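You operate a simulated robot arm through the tools that you are given. There is no shell and no other tool. Be economical: measure what you need, move in short steps, check, and stop when the job is done.

You run a simulated robot arm. Do the job below in one go: nothing can be reset, and whatever is moved stays where it is left.

TASK
Oil a stripe on the shank of the handpiece in the cradle, then stand it in the white stand.
Fine: load the oil pen at the oil dish; put the pen back; middle well; leave the other handpieces. Set down upright: grey handpiece. A coat counts when it lies all over at full strength: go over it till it gets no stronger.

It is judged by the outcome, as a careful person would: the job done as asked, and still so three seconds after it is handed in. It fails if anything else is knocked over, pushed out of place, dropped, spilled or broken.

THE ROBOT
A 6-joint arm with a two-finger gripper on a trunk, on a base that drives. Base frame: it is fixed to the floor where the robot stands at the start and does not move with it; the origin is under the middle of the robot, x ahead of it, y to its left, z up; the surface under the hand at the start is at about z = 91.5. Lengths are in cm, angles in rad, forces in N, time in s.
It reaches about 129.8 cm from its shoulder. Its first joint turns from -2.601 to 2.601 rad. Places, roughly: blue handpiece (3x3x13 cm) [80, 40, 100]; green handpiece (3x3x13 cm) [110, 0, 140]; grey handpiece (3x3x13 cm) [100, 20, 90]; straight handpiece (3x3x9 cm) [110, 20, 140]; well 2 of the white stand [80, 40, 90]; white handpiece (3x3x13 cm) [110, 10, 140]; yellow handpiece (3x3x13 cm) [80, 30, 100]. Payload 1.57 kg.
Tool frame: the origin (TCP) lies between the finger pads and is the grasp point; the fingertips stand 2.1 cm ahead of it; z points along the fingers, y is the line along which they close. The gripper opens to 7 cm. The gripper's body begins 5 cm behind the TCP.
Orientation is that of the tool frame in the base frame, as a unit quaternion [x, y, z, w]. With the fingers straight down and closing along the base's y, the tool's x points along the base's -x, its y along +y and its z along -z.

THE INTERFACE
- The arm moves only by the tool step_arm. Its argument "deltas" is a list that holds one entry, the list of rows, each a list of 7 numbers: the shift along the tool's x, y, z in units of 50 mm (1.0 is 50 mm), then the turn, a rotation vector about the tool's x, y, z in units of 6 degrees (1.0 is 6 degrees), then the gripper command, from -1 (shut) to 1 (fully open), values between in proportion. In form: [[[tx, ty, tz, rx, ry, rz, gripper], ...]]. A call has 1 to 20 rows; each row shifts and turns the commanded pose from where the row before left it, along the tool's axes as they then stand. A call with a number of a shift or a turn outside -1 to 1 is refused whole. A row lasts 0.2 s, in which the tool goes at most 5 cm and 0.15 rad; a call with a longer step from one row to the next is refused whole, and so is a gripper value outside its range. A pose out of reach is approached as far as the arm can. The call stops where the force on the tool passes 90 N (or 10 N more than at its start, if that is more) or the arm is blocked; 0.2 s more then pass. Each finger halts on what it meets, pressing with about 30 N; the grip force reading is that of the motor and also rises with nothing between the fingers. The clock runs only during rows and for 0.2 s after the last one: add rows that do not move to give the fingers time. The reply holds the time, the measured pose of the TCP, the force on the tool along the base axes, the opening and the grip force, in the units named above and with some noise, with the torque about the TCP (base axes, N m) and any sound that the robot's microphone picked up, and new pictures: "show" is both (left out), scene, wrist or none.
- Cameras (640 x 400 px; columns grow to the right, rows downward): "scene" is now at [3.96, 16.93, 193.84]; the picture's right is [-0.13, -0.99, 0.00], its down [-0.62, 0.08, -0.78] and it looks along [0.77, -0.10, -0.63] (base axes); focal length 289 px, centre (320, 200). "wrist" rides on the gripper at [7.9, 0.4, -8.1] in the tool frame; the picture's right is [-0.05, 1.00, 0.00], its down [-0.67, -0.04, -0.74] and it looks along [-0.74, -0.04, 0.67] (tool axes); focal length 256 px, centre (320, 200). There is no depth. A picture from a camera that has moved, and an enlarged one, comes with that camera's place and axes in the base frame and with its lens. The place of the scene camera against the robot may be out by one fixed shift of up to 2.5 cm in any direction.
- lift_body(by): slides the trunk up (or, below 0, down) by that many cm; the arm and the scene camera ride with it, the base frame stays. It gives what a move gives, with no picture.
- base_move(legs): drives the robot by 1 to 6 legs, each [ahead, turn to the left] in cm and rad, along the robot's own axes; the way and the turn of a leg run together, so that a leg with both is an arc; at most 150 cm and 3.142 rad a leg. The arm and the cameras ride along, it lands a little off, and it stops where it bumps. It gives what a move gives, and a new picture of the scene camera.
- pan_tilt(pan, tilt): turns the head with the scene camera to pan (to the left, within 2.705 rad either way) and tilt (down, from -0.506 to 1.204), counted from straight ahead of the robot. It gives what a move gives, and a new picture of the scene camera.
- enlarge(camera, box): a new picture of the part [left, top, right, bottom] of that camera's present view, enlarged. It takes no simulated time.
- sign_off(): hands the job in; it is judged then, once.

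Go step by step. Nothing tells you exact positions but the pictures and the camera data: compare them with the known pose of the tool, close in by small moves and look again before you grip or let go. The budget is 120 turns and 260 pictures, counting those below and the enlarged ones. Unless the task says otherwise, let go and move clear before handing in, and close with one line.

The tools are called after "Call:" as name(argument=value, ...) on one line, values as JSON. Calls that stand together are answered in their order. step_arm: Moves the arm, as the interface text tells. Its arguments: {"type":"object","properties":{"deltas":{"type":"array","items":{"type":"array","items":{"type":"array","items":{"type":"number"}}}},"show":{"type":"string","enum":["both","scene","wrist","none"]}},"required":["deltas"]} The other tools are called the same way: lift_body (by) slides the trunk up or down; base_move (legs) drives the base; pan_tilt (pan, tilt) turns the head that bears the scene camera; enlarge (camera, box) takes an enlarged picture of a part of a camera's view; sign_off () hands the job in.

At the start:

```text
time_s: 0.0
position: [77.97, 1.27, 124.52]
tcp_rot: [0.0, 1.0, 0.0, 0.0]
contact_force: [0.4, -0.2, 0.2]
wrist_torque: [-0.03, -0.02, 0.01]
width: 6.99
grasp_force: 0.1
trunk travel left (down, up): [-92.7, 4.3]
robot x, y, heading: [-0.01, 0.76, 0.003]
head pan, tilt: [-0.131, 0.675]
```

scene: 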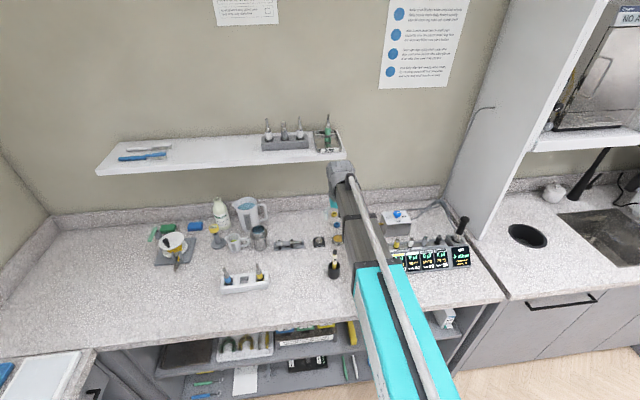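
wrist: 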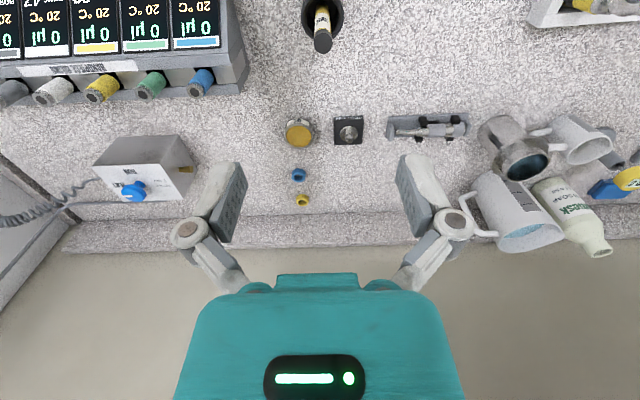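

I see the bench with the white stand (two handpieces), a cradle with a grey handpiece lying, small dark block (oil dish?) and a pen in a holder. I look closer first.

Call:
enlarge(camera="scene", box=[200, 190, 360, 300])

Call:
enlarge(camera="wrist", box=[270, 0, 490, 220])

Call:
enlarge(camera="scene", box=[250, 100, 350, 165])

```text
3.64 times, centred on (280, 245) of scene
camera zoom: at [3.96, 16.93, 193.84], right [-0.13, -0.99, 0.0], down [-0.62, 0.08, -0.78], along [0.77, -0.1, -0.63], focal length 1050 px, centre (466, 36)
```

zoom: 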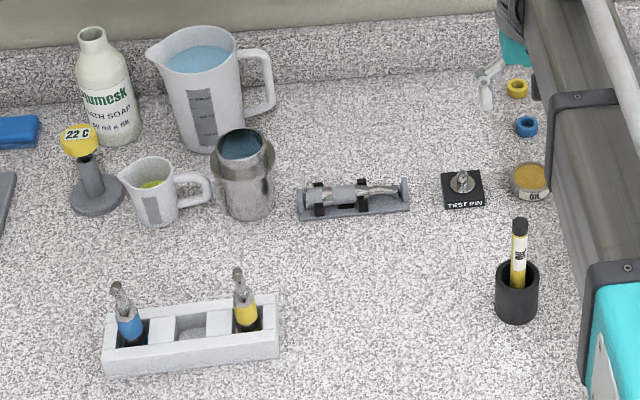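

```text
1.82 times, centred on (380, 110) of wrist
camera zoom: at [69.96, 1.56, 132.67], right [0.05, 1.0, 0.0], down [0.67, -0.04, 0.74], along [0.74, -0.04, -0.67], focal length 465 px, centre (211, 364)
```

zoom: 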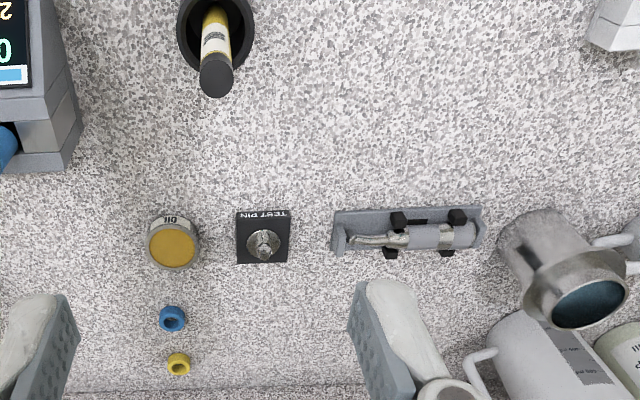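

```text
6.15 times, centred on (300, 132) of scene
camera zoom: at [3.96, 16.93, 193.84], right [-0.13, -0.99, 0.0], down [-0.62, 0.08, -0.78], along [0.77, -0.1, -0.63], focal length 1776 px, centre (443, 615)
```

zoom: 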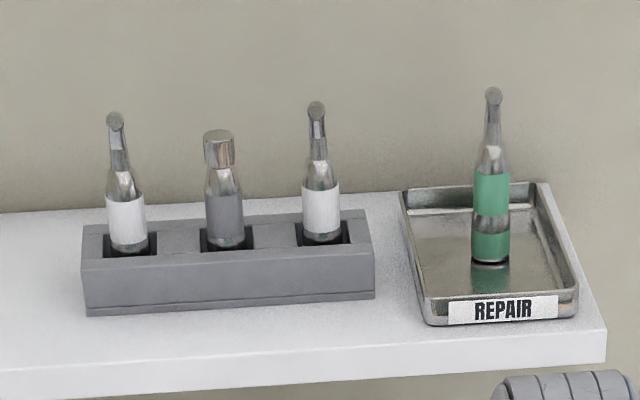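

The pen seems to stand upright at about (77.3, 1.6), top at z≈107.5, right under the hand. I descend partly and look.

Call:
step_arm(deltas=[[[0.13, 0.06, 0.5, 0, 0, 0, 1], [0, 0, 0.5, 0, 0, 0, 1], [0, 0, 0.5, 0, 0, 0, 1], [0, 0, 0.5, 0, 0, 0, 1], [0, 0, 0, 0, 0, 0, 1]]])

Call:
enlarge(camera="scene", box=[265, 225, 345, 285])

Call:
enlarge(camera="scene", box=[265, 225, 305, 255])

```text
time_s: 1.2
position: [77.28, 1.5, 124.56]
tcp_rot: [0.001, 1.0, -0.001, 0.0]
contact_force: [-0.1, -0.2, 0.5]
wrist_torque: [0.0, 0.03, 0.01]
width: 7.02
grasp_force: 0.1
out of reach, approached as far as the arm can: row 1, 2, 3, 4
trunk travel left (down, up): [-92.7, 4.3]
robot x, y, heading: [-0.26, 1.12, -0.003]
head pan, tilt: [-0.131, 0.675]
camera scene: at [3.95, 16.92, 193.84], right [-0.13, -0.99, 0.0], down [-0.62, 0.08, -0.78], along [0.77, -0.1, -0.63], focal length 289 px, centre (320, 200)
camera wrist: at [69.34, 1.91, 132.67], right [0.05, 1.0, 0.0], down [0.67, -0.04, 0.74], along [0.74, -0.04, -0.67], focal length 256 px, centre (320, 200)
```

scene: 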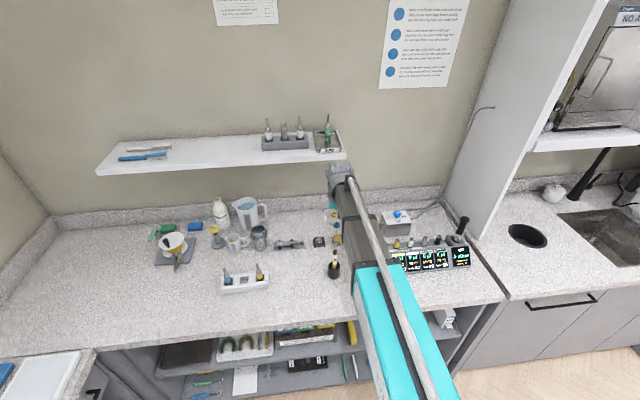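
wrist: 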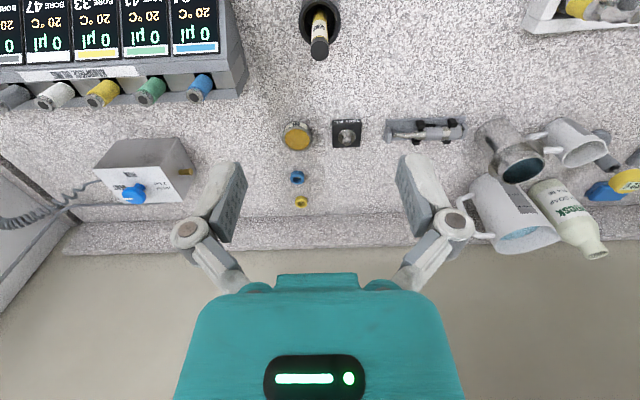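

```text
6.67 times, centred on (305, 255) of scene
camera zoom: at [3.95, 16.92, 193.84], right [-0.13, -0.99, 0.0], down [-0.62, 0.08, -0.78], along [0.77, -0.1, -0.63], focal length 1924 px, centre (420, -167)
```

zoom: 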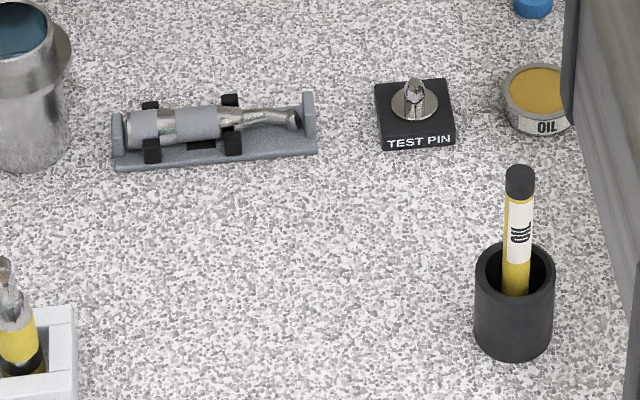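

```text
13.33 times, centred on (285, 240) of scene
camera zoom: at [3.95, 16.92, 193.84], right [-0.13, -0.99, 0.0], down [-0.62, 0.08, -0.78], along [0.77, -0.1, -0.63], focal length 3849 px, centre (787, -333)
```

zoom: 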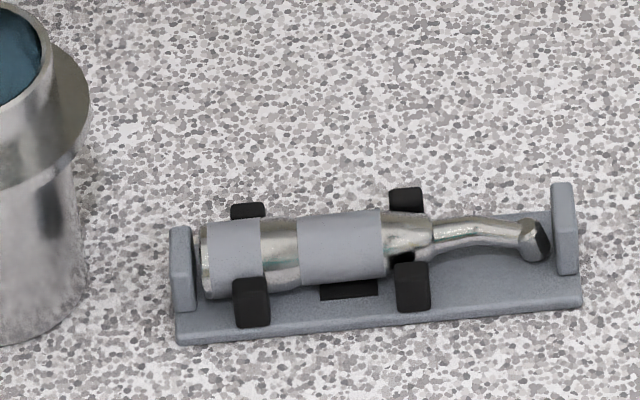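

The arm couldn't go lower with the trunk this high, so I lower the trunk.

Call:
lift_body(by=-11)

Call:
step_arm(deltas=[[[0, 0, 0.1, 0, 0, 0, 1], [0, 0, 0, 0, 0, 0, 1]]])

```text
time_s: 2.6
position: [77.29, 1.48, 113.53]
tcp_rot: [0.0, 1.0, 0.0, 0.001]
contact_force: [-1.1, -0.6, 0.1]
wrist_torque: [0.01, 0.0, -0.01]
width: 6.98
grasp_force: 0.1
trunk travel left (down, up): [-81.7, 15.3]
robot x, y, heading: [0.12, 1.45, 0.001]
head pan, tilt: [-0.131, 0.675]
```

```text
time_s: 3.2
position: [77.28, 1.56, 113.53]
tcp_rot: [0.0, 1.0, 0.0, -0.001]
contact_force: [-0.4, 0.9, 0.1]
wrist_torque: [0.01, 0.01, -0.02]
width: 7.01
grasp_force: 0.0
out of reach, approached as far as the arm can: row 1
trunk travel left (down, up): [-81.7, 15.3]
robot x, y, heading: [-0.08, 1.28, 0.001]
head pan, tilt: [-0.131, 0.675]
camera scene: at [3.96, 16.93, 182.84], right [-0.13, -0.99, 0.0], down [-0.62, 0.08, -0.78], along [0.77, -0.1, -0.63], focal length 289 px, centre (320, 200)
camera wrist: at [69.35, 1.91, 121.67], right [0.05, 1.0, 0.0], down [0.67, -0.04, 0.74], along [0.74, -0.04, -0.67], focal length 256 px, centre (320, 200)
```

scene: 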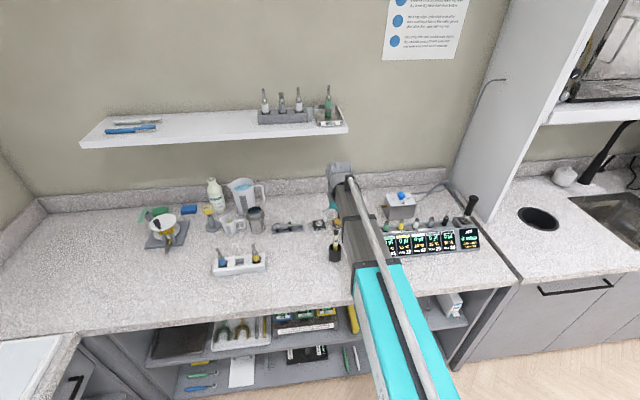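
wrist: 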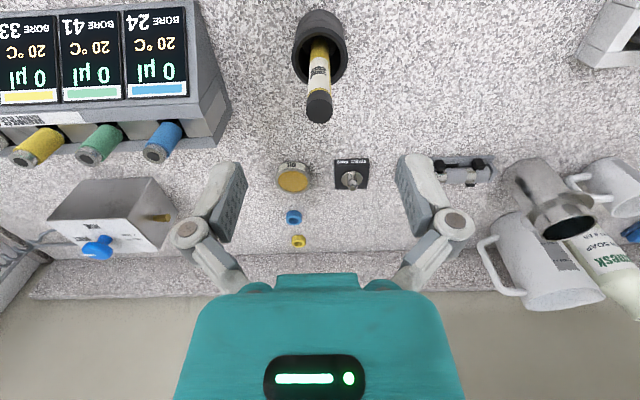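

The arm is at a relative lower limit; I'll raise the hand and lower the trunk so the arm has room downward.

Call:
step_arm(deltas=[[[0, 0, -0.6, 0, 0, 0, 1], [0, 0, -0.8, 0, 0, 0, 1], [0, 0, -0.8, 0, 0, 0, 1], [0, 0, -0.8, 0, 0, 0, 1], [0, 0, -0.8, 0, 0, 0, 1], [0, 0, -0.8, 0, 0, 0, 1], [0, 0, -0.4, 0, 0, 0, 1]]], show="none")

Call:
lift_body(by=-25)

Call:
step_arm(deltas=[[[0, 0, 0.3, 0, 0, 0, 1], [0, 0, 0, 0, 0, 0, 1]]])

```text
time_s: 4.8
position: [77.35, 1.63, 113.49]
tcp_rot: [0.0, 1.0, 0.0, 0.0]
contact_force: [0.2, -0.2, -0.1]
wrist_torque: [-0.03, 0.01, 0.01]
width: 7.02
grasp_force: 0.0
out of reach, approached as far as the arm can: row 1, 2, 3, 4, 5, 6, 7
trunk travel left (down, up): [-81.7, 15.3]
robot x, y, heading: [0.06, 0.87, -0.0]
head pan, tilt: [-0.131, 0.675]
```

```text
time_s: 6.2
position: [77.18, 1.49, 101.13]
tcp_rot: [0.002, 1.0, 0.0, 0.006]
contact_force: [0.1, -0.3, 63.6]
wrist_torque: [-0.04, -0.38, -0.01]
width: 6.99
grasp_force: 0.0
trunk travel left (down, up): [-68.8, 28.2]
robot x, y, heading: [-0.16, 1.42, -0.0]
head pan, tilt: [-0.131, 0.675]
stopped: the force on the tool passed its limit at 213 N (the readings are from after the stop); the commanded pose is now the measured one
```

```text
time_s: 6.8
position: [76.95, 1.4, 101.08]
tcp_rot: [0.0, 1.0, 0.0, 0.005]
contact_force: [0.2, -0.6, 68.5]
wrist_torque: [-0.06, -0.49, -0.02]
width: 7.0
grasp_force: 0.1
out of reach, approached as far as the arm can: row 1
trunk travel left (down, up): [-68.8, 28.2]
robot x, y, heading: [0.3, 1.37, -0.002]
head pan, tilt: [-0.131, 0.675]
camera scene: at [3.14, 16.92, 169.95], right [-0.13, -0.99, 0.0], down [-0.62, 0.08, -0.78], along [0.78, -0.1, -0.62], focal length 289 px, centre (320, 200)
camera wrist: at [69.01, 1.9, 109.1], right [0.05, 1.0, 0.0], down [0.66, -0.04, 0.75], along [0.75, -0.04, -0.66], focal length 256 px, centre (320, 200)
```

scene: 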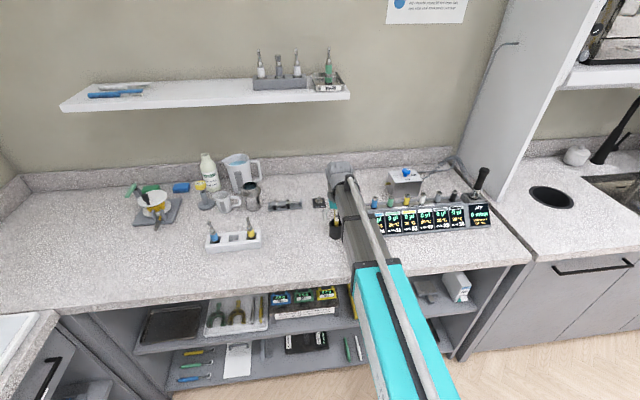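
wrist: 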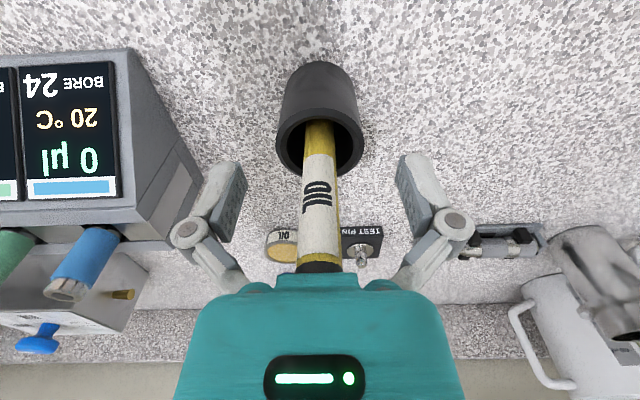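

The hand pressed onto the pen's top; I raise the trunk at once to relieve it.

Call:
lift_body(by=10)

```text
time_s: 8.2
position: [77.53, 1.58, 110.67]
tcp_rot: [0.0, 1.0, 0.0, 0.002]
contact_force: [0.1, -0.4, 0.1]
wrist_torque: [-0.02, -0.02, -0.02]
width: 7.0
grasp_force: 0.1
trunk travel left (down, up): [-78.8, 18.2]
robot x, y, heading: [0.04, 1.3, 0.0]
head pan, tilt: [-0.131, 0.675]
```

Call:
step_arm(deltas=[[[0.0, 0, -0.4, 0, 0, 0, 1], [0, 0, 0, 0, 0, 0, 1]]])

```text
time_s: 8.8
position: [77.5, 1.52, 110.64]
tcp_rot: [0.001, 1.0, -0.001, 0.002]
contact_force: [0.2, 0.1, 0.6]
wrist_torque: [-0.02, 0.03, 0.02]
width: 7.01
grasp_force: 0.0
out of reach, approached as far as the arm can: row 1
trunk travel left (down, up): [-78.8, 18.2]
robot x, y, heading: [-0.07, 1.29, 0.01]
head pan, tilt: [-0.131, 0.675]
camera scene: at [3.98, 16.93, 179.9], right [-0.13, -0.99, 0.0], down [-0.62, 0.08, -0.78], along [0.77, -0.1, -0.63], focal length 289 px, centre (320, 200)
camera wrist: at [69.52, 1.91, 118.7], right [0.05, 1.0, 0.0], down [0.66, -0.04, 0.75], along [0.75, -0.04, -0.66], focal length 256 px, centre (320, 200)
```

scene: 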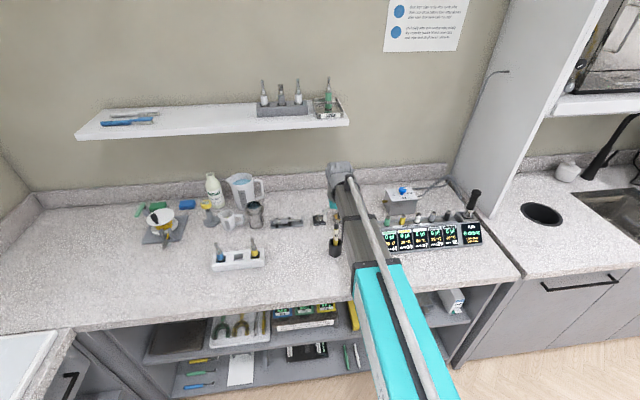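
wrist: 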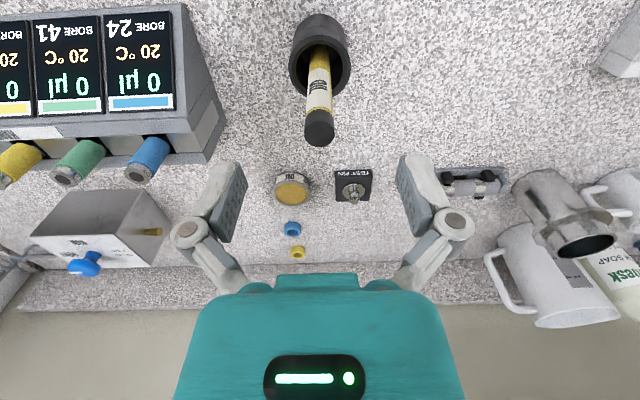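

The arm's vertical motion evidently comes only from the trunk (tool down). Look closer at the pen before gripping.

Call:
enlarge(camera="wrist", box=[260, 0, 380, 160])

Call:
enlarge(camera="scene", box=[310, 210, 350, 265])

```text
2.50 times, centred on (320, 80) of wrist
camera zoom: at [69.52, 1.91, 118.7], right [0.05, 1.0, 0.0], down [0.66, -0.04, 0.75], along [0.75, -0.04, -0.66], focal length 640 px, centre (320, 500)
```

zoom: 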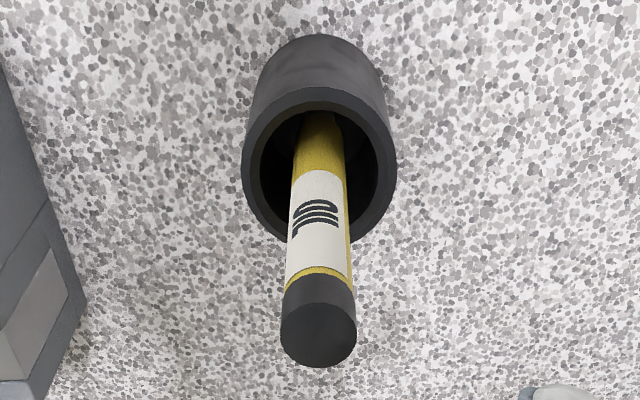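

```text
7.27 times, centred on (330, 238) of scene
camera zoom: at [3.98, 16.93, 179.9], right [-0.13, -0.99, 0.0], down [-0.62, 0.08, -0.78], along [0.77, -0.1, -0.63], focal length 2099 px, centre (247, -73)
```

zoom: 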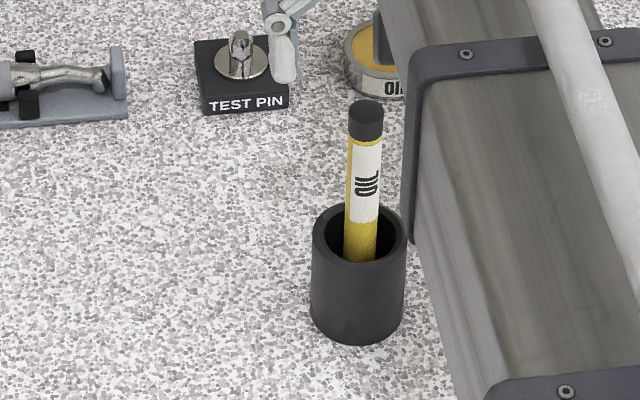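

The pen is upright and centred between the fingers. Lower 8.3 cm to grip the label area.

Call:
lift_body(by=-8.3)

Call:
step_arm(deltas=[[[0, 0, 0, 0, 0, 0, 0], [0, 0, 0, 0, 0, 0, -0.5], [0, 0, 0, 0, 0, 0, -0.8], [0, 0, 0, 0, 0, 0, -1], [0, 0, 0, 0, 0, 0, -1]]])

```text
time_s: 10.0
position: [77.61, 1.55, 102.39]
tcp_rot: [0.0, 1.0, 0.0, 0.001]
contact_force: [-0.6, -0.3, 0.3]
wrist_torque: [0.01, 0.04, -0.04]
width: 7.0
grasp_force: 0.1
trunk travel left (down, up): [-70.5, 26.5]
robot x, y, heading: [-0.11, 0.96, -0.001]
head pan, tilt: [-0.131, 0.675]
```

```text
time_s: 11.2
position: [77.52, 1.48, 102.35]
tcp_rot: [0.0, 1.0, 0.0, 0.002]
contact_force: [-1.3, 0.7, 0.5]
wrist_torque: [0.03, -0.02, 0.02]
width: 1.54
grasp_force: 30.0
trunk travel left (down, up): [-70.5, 26.5]
robot x, y, heading: [-0.12, 1.54, -0.002]
head pan, tilt: [-0.131, 0.675]
camera scene: at [3.97, 16.92, 171.6], right [-0.13, -0.99, 0.0], down [-0.62, 0.08, -0.78], along [0.77, -0.1, -0.63], focal length 289 px, centre (320, 200)
camera wrist: at [69.52, 1.91, 110.4], right [0.05, 1.0, 0.0], down [0.66, -0.04, 0.75], along [0.75, -0.04, -0.66], focal length 256 px, centre (320, 200)
```

scene: 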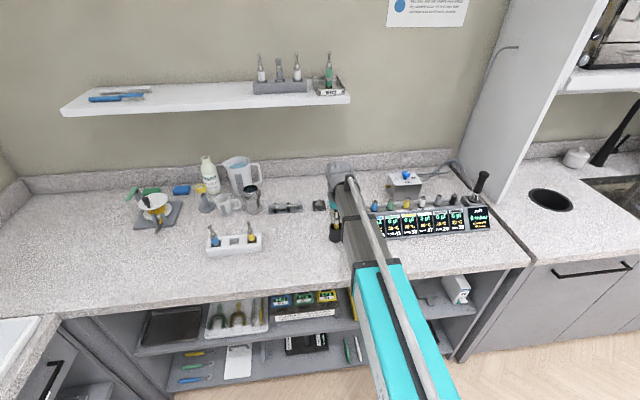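
wrist: 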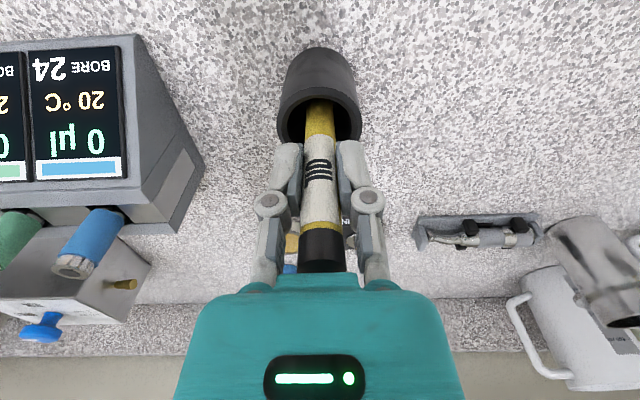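

Gripped. Lift it out and look at the tip.

Call:
lift_body(by=14)

Call:
step_arm(deltas=[[[0, 0, 0, 0, 0, 0, -1]]])

Call:
enlarge(camera="scene", box=[280, 170, 380, 270])

```text
time_s: 12.8
position: [77.59, 1.54, 116.51]
tcp_rot: [0.001, 1.0, -0.001, 0.001]
contact_force: [0.0, -0.7, -0.1]
wrist_torque: [-0.01, 0.01, -0.02]
width: 1.51
grasp_force: 29.9
trunk travel left (down, up): [-84.5, 12.5]
robot x, y, heading: [0.17, 1.11, -0.004]
head pan, tilt: [-0.131, 0.675]
```

```text
time_s: 13.2
position: [77.49, 1.63, 116.25]
tcp_rot: [0.0, 1.0, 0.0, 0.002]
contact_force: [-0.3, 0.2, 0.2]
wrist_torque: [-0.05, -0.02, 0.03]
width: 1.53
grasp_force: 30.3
trunk travel left (down, up): [-84.5, 12.5]
robot x, y, heading: [0.55, 1.27, 0.002]
head pan, tilt: [-0.131, 0.675]
camera scene: at [3.99, 16.93, 185.6], right [-0.13, -0.99, 0.0], down [-0.62, 0.08, -0.78], along [0.77, -0.1, -0.63], focal length 289 px, centre (320, 200)
camera wrist: at [69.53, 1.91, 124.4], right [0.05, 1.0, 0.0], down [0.66, -0.04, 0.75], along [0.75, -0.04, -0.66], focal length 256 px, centre (320, 200)
```

scene: 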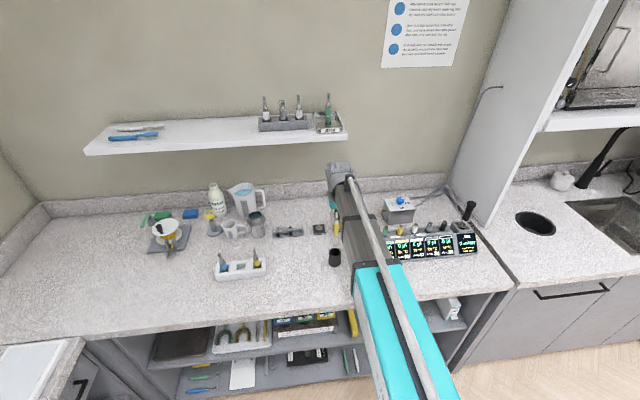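
wrist: 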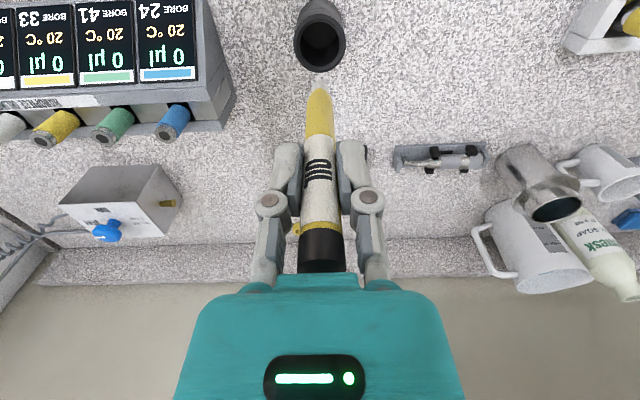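

```text
4.00 times, centred on (330, 220) of scene
camera zoom: at [3.99, 16.93, 185.6], right [-0.13, -0.99, 0.0], down [-0.62, 0.08, -0.78], along [0.77, -0.1, -0.63], focal length 1155 px, centre (280, 120)
```

zoom: 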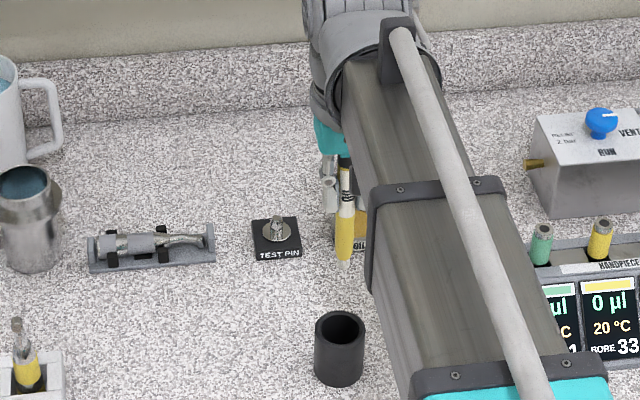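

The pen has a pale tip about 10.4 cm below the TCP. Now I move over the oil dish at about (95.5, −3.5).

Call:
step_arm(deltas=[[[-0.6, -0.17, 0, 0, 0, 0, -1], [-0.6, -0.17, 0, 0, 0, 0, -1], [-0.6, -0.17, 0, 0, 0, 0, -1], [-0.6, -0.17, 0, 0, 0, 0, -1], [-0.6, -0.17, 0, 0, 0, 0, -1], [-0.6, -0.17, 0, 0, 0, 0, -1], [0, 0, 0, 0, 0, 0, -1], [0, 0, 0, 0, 0, 0, -1]]])

Call:
enlarge(camera="scene", box=[280, 170, 380, 270])

Call:
enlarge(camera="wrist", box=[260, 20, 380, 140])

```text
time_s: 15.0
position: [95.57, -3.49, 116.4]
tcp_rot: [0.0, 1.0, 0.0, 0.002]
contact_force: [-0.5, -0.5, -0.3]
wrist_torque: [-0.03, -0.01, 0.0]
width: 1.55
grasp_force: 30.1
trunk travel left (down, up): [-84.5, 12.5]
robot x, y, heading: [-0.42, 1.46, 0.0]
head pan, tilt: [-0.131, 0.675]
camera scene: at [4.01, 16.93, 185.6], right [-0.13, -0.99, 0.0], down [-0.62, 0.08, -0.78], along [0.77, -0.1, -0.63], focal length 289 px, centre (320, 200)
camera wrist: at [87.59, -3.12, 124.39], right [0.05, 1.0, 0.0], down [0.66, -0.04, 0.75], along [0.75, -0.04, -0.66], focal length 256 px, centre (320, 200)
```

scene: 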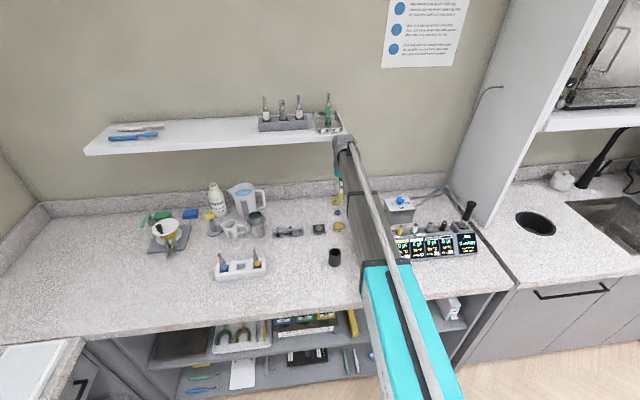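
wrist: 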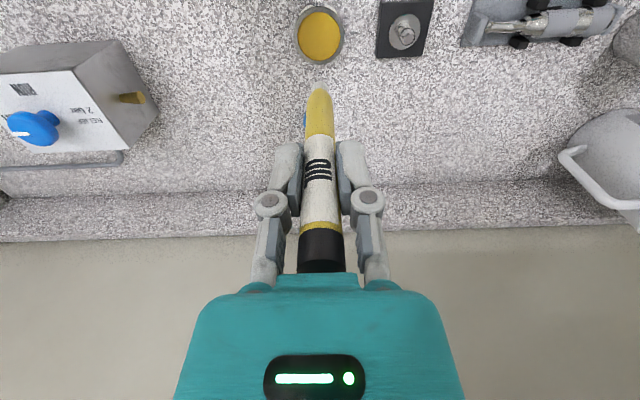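

```text
4.00 times, centred on (330, 220) of scene
camera zoom: at [4.01, 16.93, 185.6], right [-0.13, -0.99, 0.0], down [-0.62, 0.08, -0.78], along [0.77, -0.1, -0.63], focal length 1155 px, centre (280, 120)
```

zoom: 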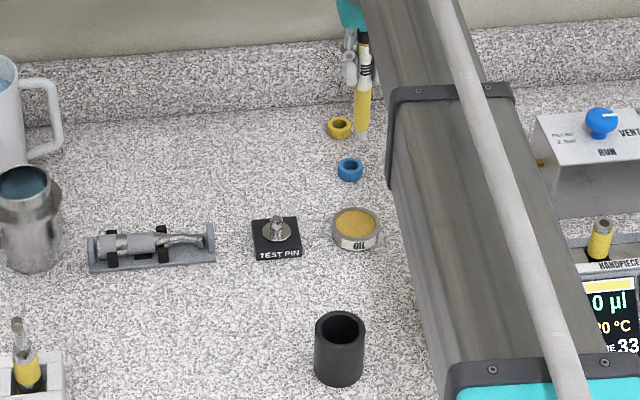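

```text
3.33 times, centred on (320, 80) of wrist
camera zoom: at [87.59, -3.12, 124.39], right [0.05, 1.0, 0.0], down [0.66, -0.04, 0.75], along [0.75, -0.04, -0.66], focal length 853 px, centre (320, 600)
```

zoom: 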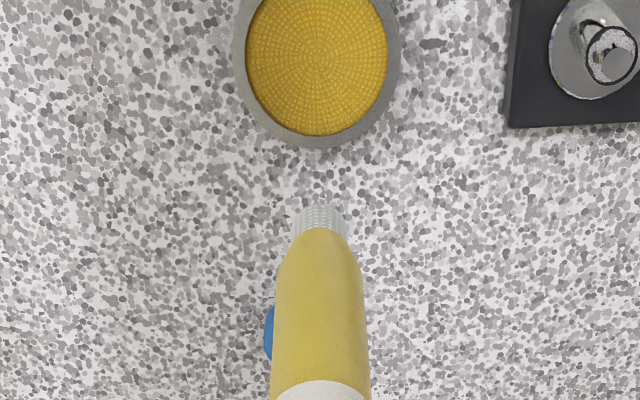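

Dish centre comes out at about (96.6, −3.6). I shift 1 cm forward and lower until the tip is close.

Call:
step_arm(deltas=[[[-0.2, 0, 0, 0, 0, 0, -1], [0, 0, 0, 0, 0, 0, -1]]], show="none")

Call:
lift_body(by=-12)

Call:
enlarge(camera="wrist", box=[240, 20, 400, 140])

Call:
enlarge(camera="scene", box=[300, 170, 380, 250])

```text
time_s: 15.6
position: [96.58, -3.56, 116.29]
tcp_rot: [0.001, 1.0, 0.0, 0.002]
contact_force: [-0.6, 0.1, -0.6]
wrist_torque: [0.01, 0.0, -0.02]
width: 1.52
grasp_force: 30.1
trunk travel left (down, up): [-84.5, 12.5]
robot x, y, heading: [0.05, 0.94, -0.001]
head pan, tilt: [-0.131, 0.675]
```

```text
time_s: 17.1
position: [96.44, -3.55, 104.36]
tcp_rot: [0.0, 1.0, 0.0, 0.001]
contact_force: [0.1, 0.4, -0.4]
wrist_torque: [-0.01, 0.0, -0.02]
width: 1.49
grasp_force: 30.4
trunk travel left (down, up): [-72.5, 24.5]
robot x, y, heading: [0.11, 1.15, -0.0]
head pan, tilt: [-0.131, 0.675]
```

```text
3.33 times, centred on (320, 80) of wrist
camera zoom: at [88.53, -3.16, 112.4], right [0.05, 1.0, 0.0], down [0.66, -0.04, 0.75], along [0.75, -0.04, -0.66], focal length 853 px, centre (320, 600)
```

zoom: 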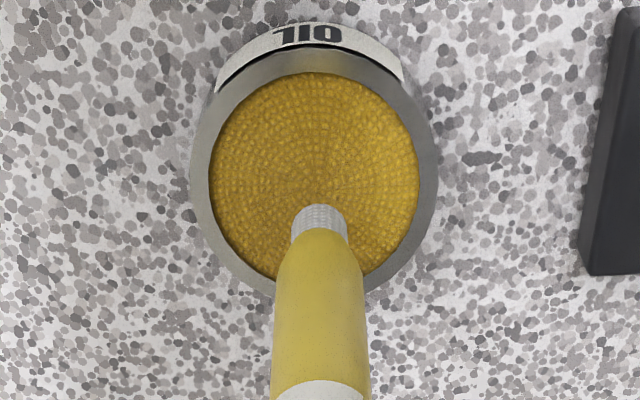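

```text
5.00 times, centred on (340, 210) of scene
camera zoom: at [3.98, 16.92, 173.6], right [-0.13, -0.99, 0.0], down [-0.62, 0.08, -0.78], along [0.77, -0.1, -0.63], focal length 1443 px, centre (220, 150)
```

zoom: 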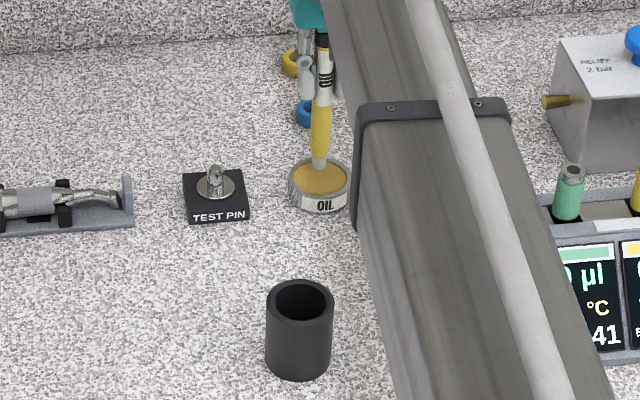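

The tip hangs just above the oil pad. Lower in small steps watching force.

Call:
lift_body(by=-0.8)

Call:
enlarge(camera="wrist", box=[240, 20, 400, 140])

```text
time_s: 17.7
position: [96.56, -3.6, 103.44]
tcp_rot: [0.0, 1.0, 0.0, 0.002]
contact_force: [0.1, 0.9, -0.4]
wrist_torque: [-0.01, 0.03, 0.01]
width: 1.5
grasp_force: 29.8
trunk travel left (down, up): [-71.7, 25.3]
robot x, y, heading: [-0.13, 1.49, -0.004]
head pan, tilt: [-0.131, 0.675]
```

```text
3.33 times, centred on (320, 80) of wrist
camera zoom: at [88.53, -3.16, 111.6], right [0.05, 1.0, 0.0], down [0.66, -0.04, 0.75], along [0.75, -0.04, -0.66], focal length 853 px, centre (320, 600)
```

zoom: 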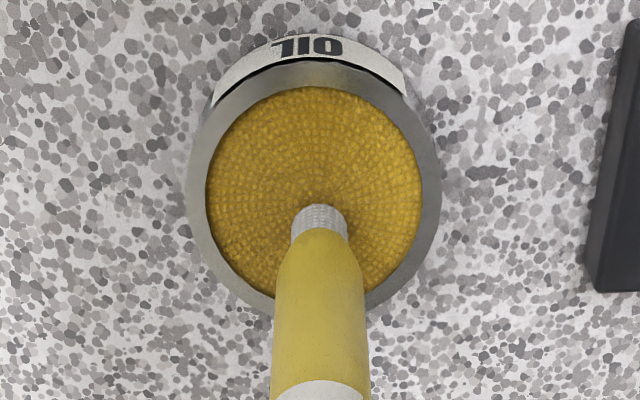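

Call:
lift_body(by=-0.4)

Call:
enlarge(camera="wrist", box=[240, 20, 400, 140])

```text
time_s: 18.2
position: [96.29, -3.49, 103.27]
tcp_rot: [0.0, 1.0, 0.0, 0.002]
contact_force: [2.2, -0.6, 18.7]
wrist_torque: [0.02, -0.37, 0.02]
width: 1.48
grasp_force: 30.2
trunk travel left (down, up): [-71.3, 25.7]
robot x, y, heading: [-0.43, 1.15, -0.0]
head pan, tilt: [-0.131, 0.675]
```

```text
3.33 times, centred on (320, 80) of wrist
camera zoom: at [88.4, -3.15, 111.36], right [0.05, 1.0, 0.0], down [0.66, -0.04, 0.75], along [0.75, -0.04, -0.66], focal length 853 px, centre (320, 600)
```

zoom: 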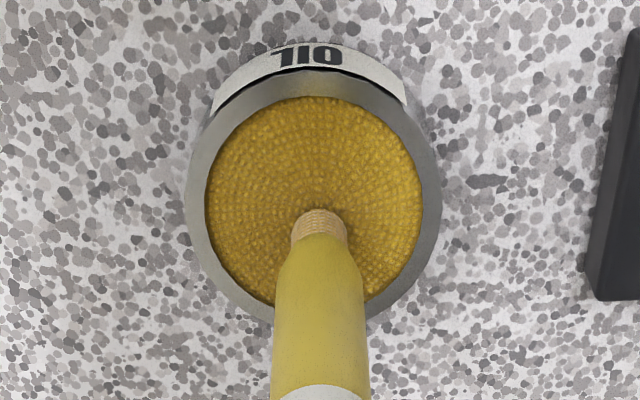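

In contact (18 N) and the tip is turning amber. Dwell a bit for a full load.

Call:
step_arm(deltas=[[[0, 0, 0, 0, 0, 0, -1], [0, 0, 0, 0, 0, 0, -1], [0, 0, 0, 0, 0, 0, -1], [0, 0, 0, 0, 0, 0, -1], [0, 0, 0, 0, 0, 0, -1], [0, 0, 0, 0, 0, 0, -1], [0, 0, 0, 0, 0, 0, -1], [0, 0, 0, 0, 0, 0, -1], [0, 0, 0, 0, 0, 0, -1], [0, 0, 0, 0, 0, 0, -1]]], show="none")

Call:
enlarge(camera="wrist", box=[240, 20, 400, 140])

```text
time_s: 20.4
position: [96.36, -3.51, 103.24]
tcp_rot: [0.0, 1.0, 0.0, 0.002]
contact_force: [-1.7, 0.0, 13.2]
wrist_torque: [0.02, 0.13, -0.05]
width: 1.47
grasp_force: 29.9
trunk travel left (down, up): [-71.3, 25.7]
robot x, y, heading: [-0.17, 0.99, -0.001]
head pan, tilt: [-0.131, 0.675]
```

```text
3.33 times, centred on (320, 80) of wrist
camera zoom: at [88.39, -3.15, 111.32], right [0.05, 1.0, 0.0], down [0.66, -0.04, 0.75], along [0.75, -0.04, -0.66], focal length 853 px, centre (320, 600)
```

zoom: 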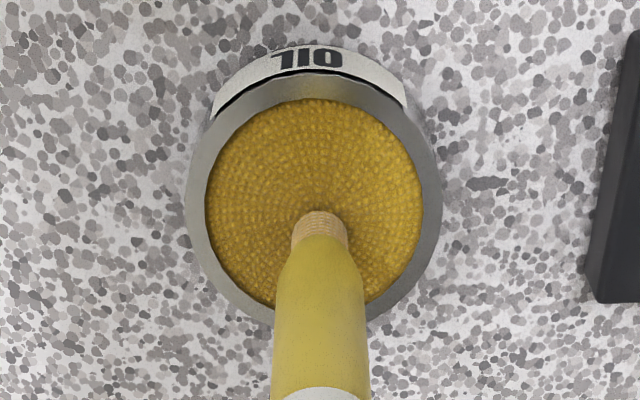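

Loaded. Lift and move toward the cradle, staying to its side to inspect.

Call:
lift_body(by=10)

Call:
step_arm(deltas=[[[0.4, 0.6, 0, 0, 0, 0, -1], [0.4, 0.6, 0, 0, 0, 0, -1], [0.4, 0.6, 0, 0, 0, 0, -1], [0.4, 0.6, 0, 0, 0, 0, -1], [0, 0.2, 0, 0, 0, 0, -1], [0, 0, 0, 0, 0, 0, -1]]])

Call:
enlarge(camera="wrist", box=[320, 20, 480, 140])

Call:
enlarge(camera="scene", box=[265, 205, 315, 245])

```text
time_s: 21.8
position: [96.6, -3.58, 113.07]
tcp_rot: [0.0, 1.0, 0.0, 0.002]
contact_force: [0.4, 0.1, 0.3]
wrist_torque: [0.0, 0.01, -0.02]
width: 1.47
grasp_force: 30.3
trunk travel left (down, up): [-81.3, 15.7]
robot x, y, heading: [-0.14, 1.11, 0.001]
head pan, tilt: [-0.131, 0.675]
```

```text
time_s: 23.2
position: [88.4, 9.58, 113.14]
tcp_rot: [0.002, 1.0, -0.001, 0.001]
contact_force: [0.5, -0.7, -0.4]
wrist_torque: [0.0, 0.01, 0.02]
width: 1.44
grasp_force: 30.2
trunk travel left (down, up): [-81.3, 15.7]
robot x, y, heading: [0.13, 1.14, 0.0]
head pan, tilt: [-0.131, 0.675]
camera scene: at [3.99, 16.91, 182.4], right [-0.13, -0.99, 0.0], down [-0.62, 0.08, -0.78], along [0.77, -0.1, -0.63], focal length 289 px, centre (320, 200)
camera wrist: at [80.54, 9.92, 121.2], right [0.05, 1.0, 0.0], down [0.66, -0.04, 0.75], along [0.75, -0.04, -0.66], focal length 256 px, centre (320, 200)
```

scene: 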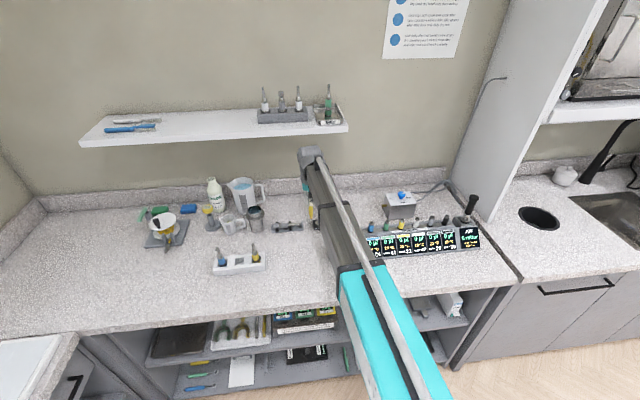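
wrist: 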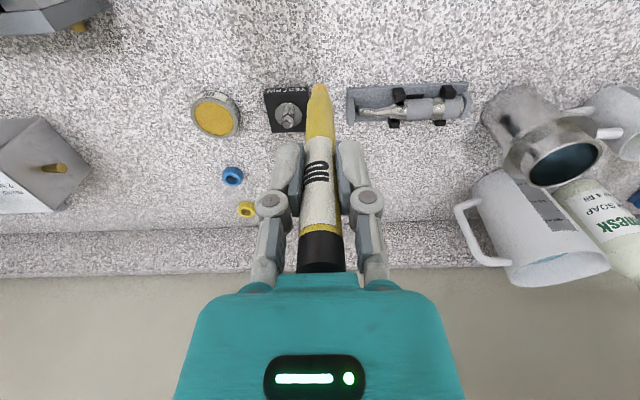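

```text
3.33 times, centred on (400, 80) of wrist
camera zoom: at [80.54, 9.92, 121.2], right [0.05, 1.0, 0.0], down [0.66, -0.04, 0.75], along [0.75, -0.04, -0.66], focal length 853 px, centre (53, 600)
```

zoom: 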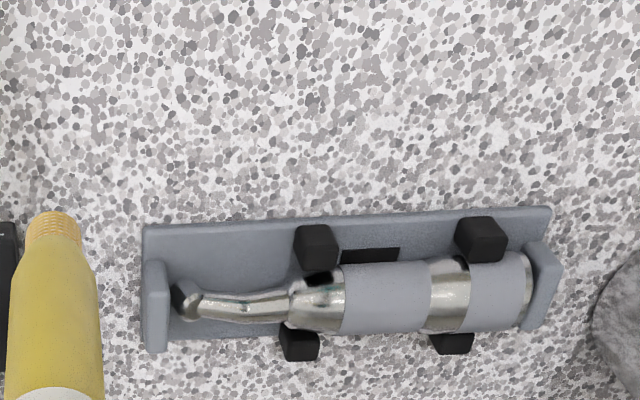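

```text
10.00 times, centred on (290, 225) of scene
camera zoom: at [3.99, 16.91, 182.4], right [-0.13, -0.99, 0.0], down [-0.62, 0.08, -0.78], along [0.77, -0.1, -0.63], focal length 2887 px, centre (620, -50)
```

zoom: 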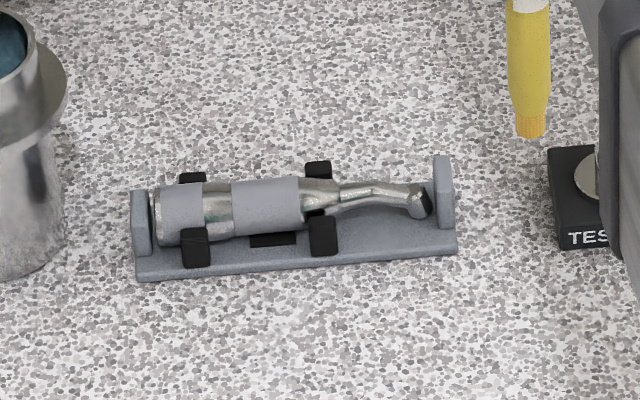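

Shank (neck) spans about y = 14 to 17 at x ≈ 95.6. Move over its middle and look.

Call:
step_arm(deltas=[[[-0.48, 0.4, 0, 0, 0, 0, -1], [-0.48, 0.4, 0, 0, 0, 0, -1], [-0.48, 0.4, 0, 0, 0, 0, -1], [0, 0, 0, 0, 0, 0, -1], [0, 0, 0, 0, 0, 0, -1]]], show="none")

Call:
lift_body(by=-6.5)

Call:
enlarge(camera="wrist", box=[240, 0, 420, 140])

Call:
enlarge(camera="scene", box=[260, 180, 320, 240])

```text
time_s: 24.4
position: [95.84, 15.48, 113.05]
tcp_rot: [0.001, 1.0, 0.0, 0.002]
contact_force: [0.5, -0.3, -0.1]
wrist_torque: [-0.04, -0.02, -0.03]
width: 1.44
grasp_force: 30.2
trunk travel left (down, up): [-81.3, 15.7]
robot x, y, heading: [0.3, 1.16, 0.001]
head pan, tilt: [-0.131, 0.675]
```

```text
time_s: 25.4
position: [95.73, 15.57, 106.73]
tcp_rot: [0.0, 1.0, 0.0, 0.002]
contact_force: [0.0, -0.1, 0.5]
wrist_torque: [0.02, -0.01, 0.02]
width: 1.41
grasp_force: 30.0
trunk travel left (down, up): [-74.8, 22.2]
robot x, y, heading: [-0.24, 1.16, 0.002]
head pan, tilt: [-0.131, 0.675]
```

```text
2.86 times, centred on (330, 70) of wrist
camera zoom: at [87.81, 15.89, 114.7], right [0.05, 1.0, 0.0], down [0.66, -0.04, 0.75], along [0.75, -0.04, -0.66], focal length 731 px, centre (291, 571)
```

zoom: 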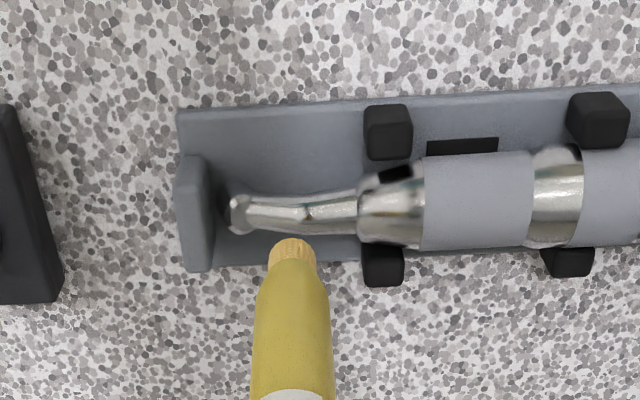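

```text
6.67 times, centred on (290, 210) of scene
camera zoom: at [3.97, 16.92, 175.9], right [-0.13, -0.99, 0.0], down [-0.62, 0.08, -0.78], along [0.77, -0.1, -0.63], focal length 1924 px, centre (520, 133)
```

zoom: 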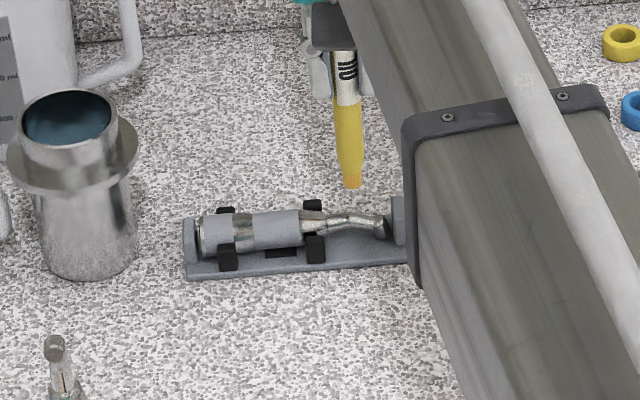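

The neck runs y≈14.3–17.3 at x≈95.9. Shift slightly and lower toward contact.

Call:
step_arm(deltas=[[[-0.04, 0.04, 0, 0, 0, 0, -1], [0, 0, 0, 0, 0, 0, -1]]], show="none")

Call:
lift_body(by=-1.5)

Call:
enlarge(camera="wrist", box=[260, 40, 380, 130])

Call:
enlarge(camera="scene", box=[270, 190, 310, 230])

```text
time_s: 26.0
position: [96.05, 15.71, 106.62]
tcp_rot: [-0.001, 1.0, -0.001, 0.002]
contact_force: [0.7, 0.0, 0.7]
wrist_torque: [0.02, -0.02, -0.03]
width: 1.44
grasp_force: 29.6
trunk travel left (down, up): [-74.8, 22.2]
robot x, y, heading: [-0.21, 1.12, -0.001]
head pan, tilt: [-0.131, 0.675]
```

```text
time_s: 26.6
position: [96.0, 15.73, 105.26]
tcp_rot: [0.001, 1.0, 0.0, 0.002]
contact_force: [-0.3, 0.7, 0.8]
wrist_torque: [0.03, -0.01, -0.03]
width: 1.42
grasp_force: 29.7
trunk travel left (down, up): [-73.3, 23.7]
robot x, y, heading: [-0.09, 1.32, -0.004]
head pan, tilt: [-0.131, 0.675]
```

```text
4.44 times, centred on (320, 85) of wrist
camera zoom: at [88.02, 16.11, 113.2], right [0.05, 1.0, 0.0], down [0.66, -0.04, 0.75], along [0.75, -0.04, -0.66], focal length 1138 px, centre (320, 711)
```

zoom: 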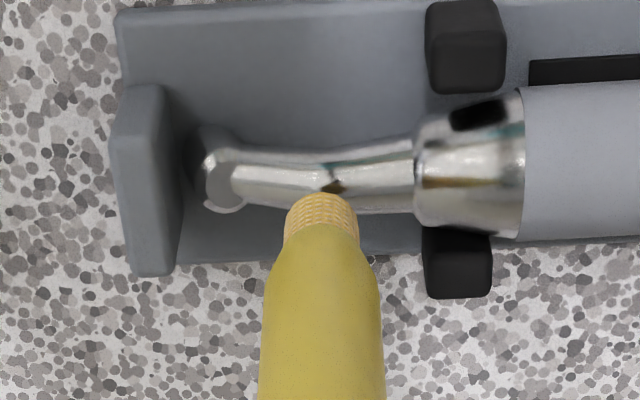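

```text
10.00 times, centred on (290, 210) of scene
camera zoom: at [3.97, 16.92, 174.4], right [-0.13, -0.99, 0.0], down [-0.62, 0.08, -0.78], along [0.77, -0.1, -0.63], focal length 2887 px, centre (620, 100)
```

zoom: 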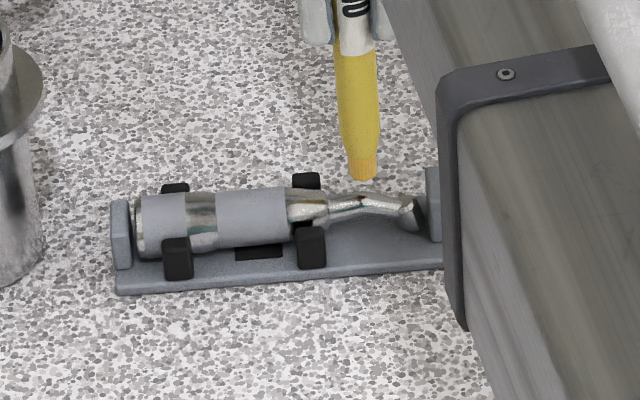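

About 1 cm remains. Lower in small steps.

Call:
lift_body(by=-0.8)

Call:
lift_body(by=-0.2)

Call:
enlarge(camera="wrist", box=[260, 40, 380, 130])

Call:
enlarge(camera="scene", box=[270, 190, 310, 230])

```text
time_s: 27.2
position: [96.02, 15.68, 104.31]
tcp_rot: [0.0, 1.0, 0.0, 0.002]
contact_force: [-0.2, 1.2, -1.0]
wrist_torque: [0.02, -0.03, 0.03]
width: 1.41
grasp_force: 30.3
trunk travel left (down, up): [-72.5, 24.5]
robot x, y, heading: [-0.47, 1.3, 0.006]
head pan, tilt: [-0.131, 0.675]
```

```text
time_s: 27.7
position: [96.03, 15.83, 104.13]
tcp_rot: [0.0, 1.0, 0.0, 0.002]
contact_force: [0.0, -0.3, -0.5]
wrist_torque: [0.01, 0.05, 0.0]
width: 1.44
grasp_force: 29.9
trunk travel left (down, up): [-72.3, 24.7]
robot x, y, heading: [-0.17, 1.32, 0.001]
head pan, tilt: [-0.131, 0.675]
```

```text
4.44 times, centred on (320, 85) of wrist
camera zoom: at [88.03, 16.12, 112.19], right [0.05, 1.0, 0.0], down [0.66, -0.04, 0.75], along [0.75, -0.04, -0.66], focal length 1138 px, centre (320, 711)
```

zoom: 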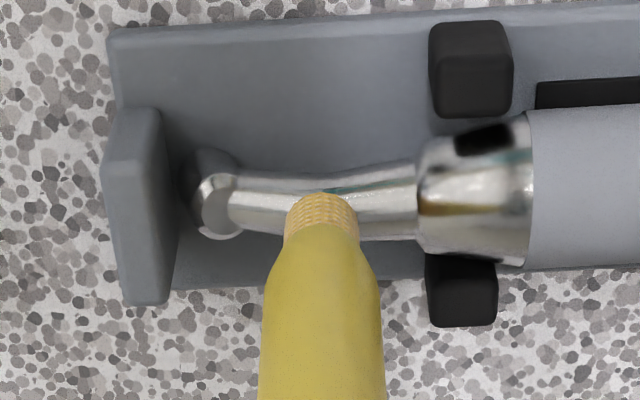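

```text
10.00 times, centred on (290, 210) of scene
camera zoom: at [3.99, 16.93, 173.4], right [-0.13, -0.99, 0.0], down [-0.62, 0.08, -0.78], along [0.77, -0.1, -0.63], focal length 2887 px, centre (620, 100)
```

zoom: 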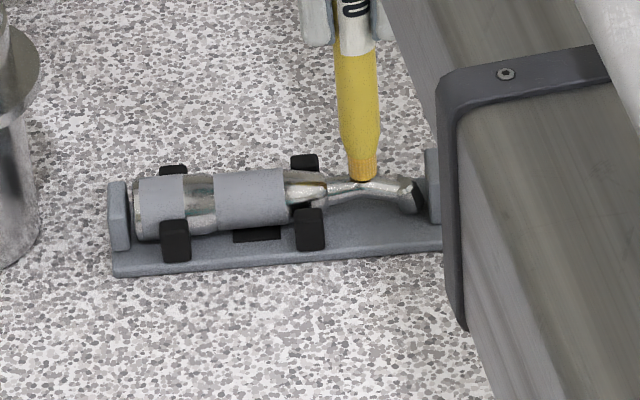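

Call:
lift_body(by=-0.2)

Call:
lift_body(by=-0.1)

Call:
enlarge(camera="scene", box=[270, 190, 310, 230])

```text
time_s: 28.2
position: [95.91, 15.84, 103.96]
tcp_rot: [0.0, 1.0, 0.0, 0.001]
contact_force: [0.8, 0.9, 4.2]
wrist_torque: [-0.01, -0.07, -0.02]
width: 1.45
grasp_force: 29.8
trunk travel left (down, up): [-72.1, 24.9]
robot x, y, heading: [-0.2, 1.46, -0.002]
head pan, tilt: [-0.131, 0.675]
```

```text
time_s: 28.8
position: [96.02, 15.69, 104.01]
tcp_rot: [0.0, 1.0, 0.0, 0.003]
contact_force: [1.3, 0.6, 11.7]
wrist_torque: [0.04, -0.25, 0.0]
width: 1.43
grasp_force: 29.9
trunk travel left (down, up): [-72.0, 25.0]
robot x, y, heading: [-0.16, 1.05, -0.0]
head pan, tilt: [-0.131, 0.675]
```

```text
10.00 times, centred on (290, 210) of scene
camera zoom: at [3.82, 16.9, 173.12], right [-0.13, -0.99, 0.0], down [-0.62, 0.08, -0.78], along [0.77, -0.1, -0.62], focal length 2887 px, centre (620, 100)
```

zoom: 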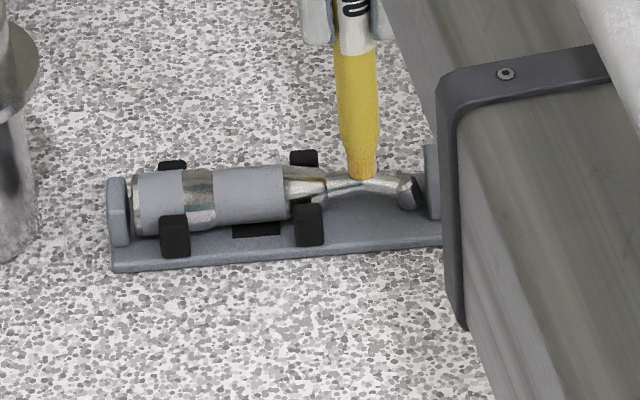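

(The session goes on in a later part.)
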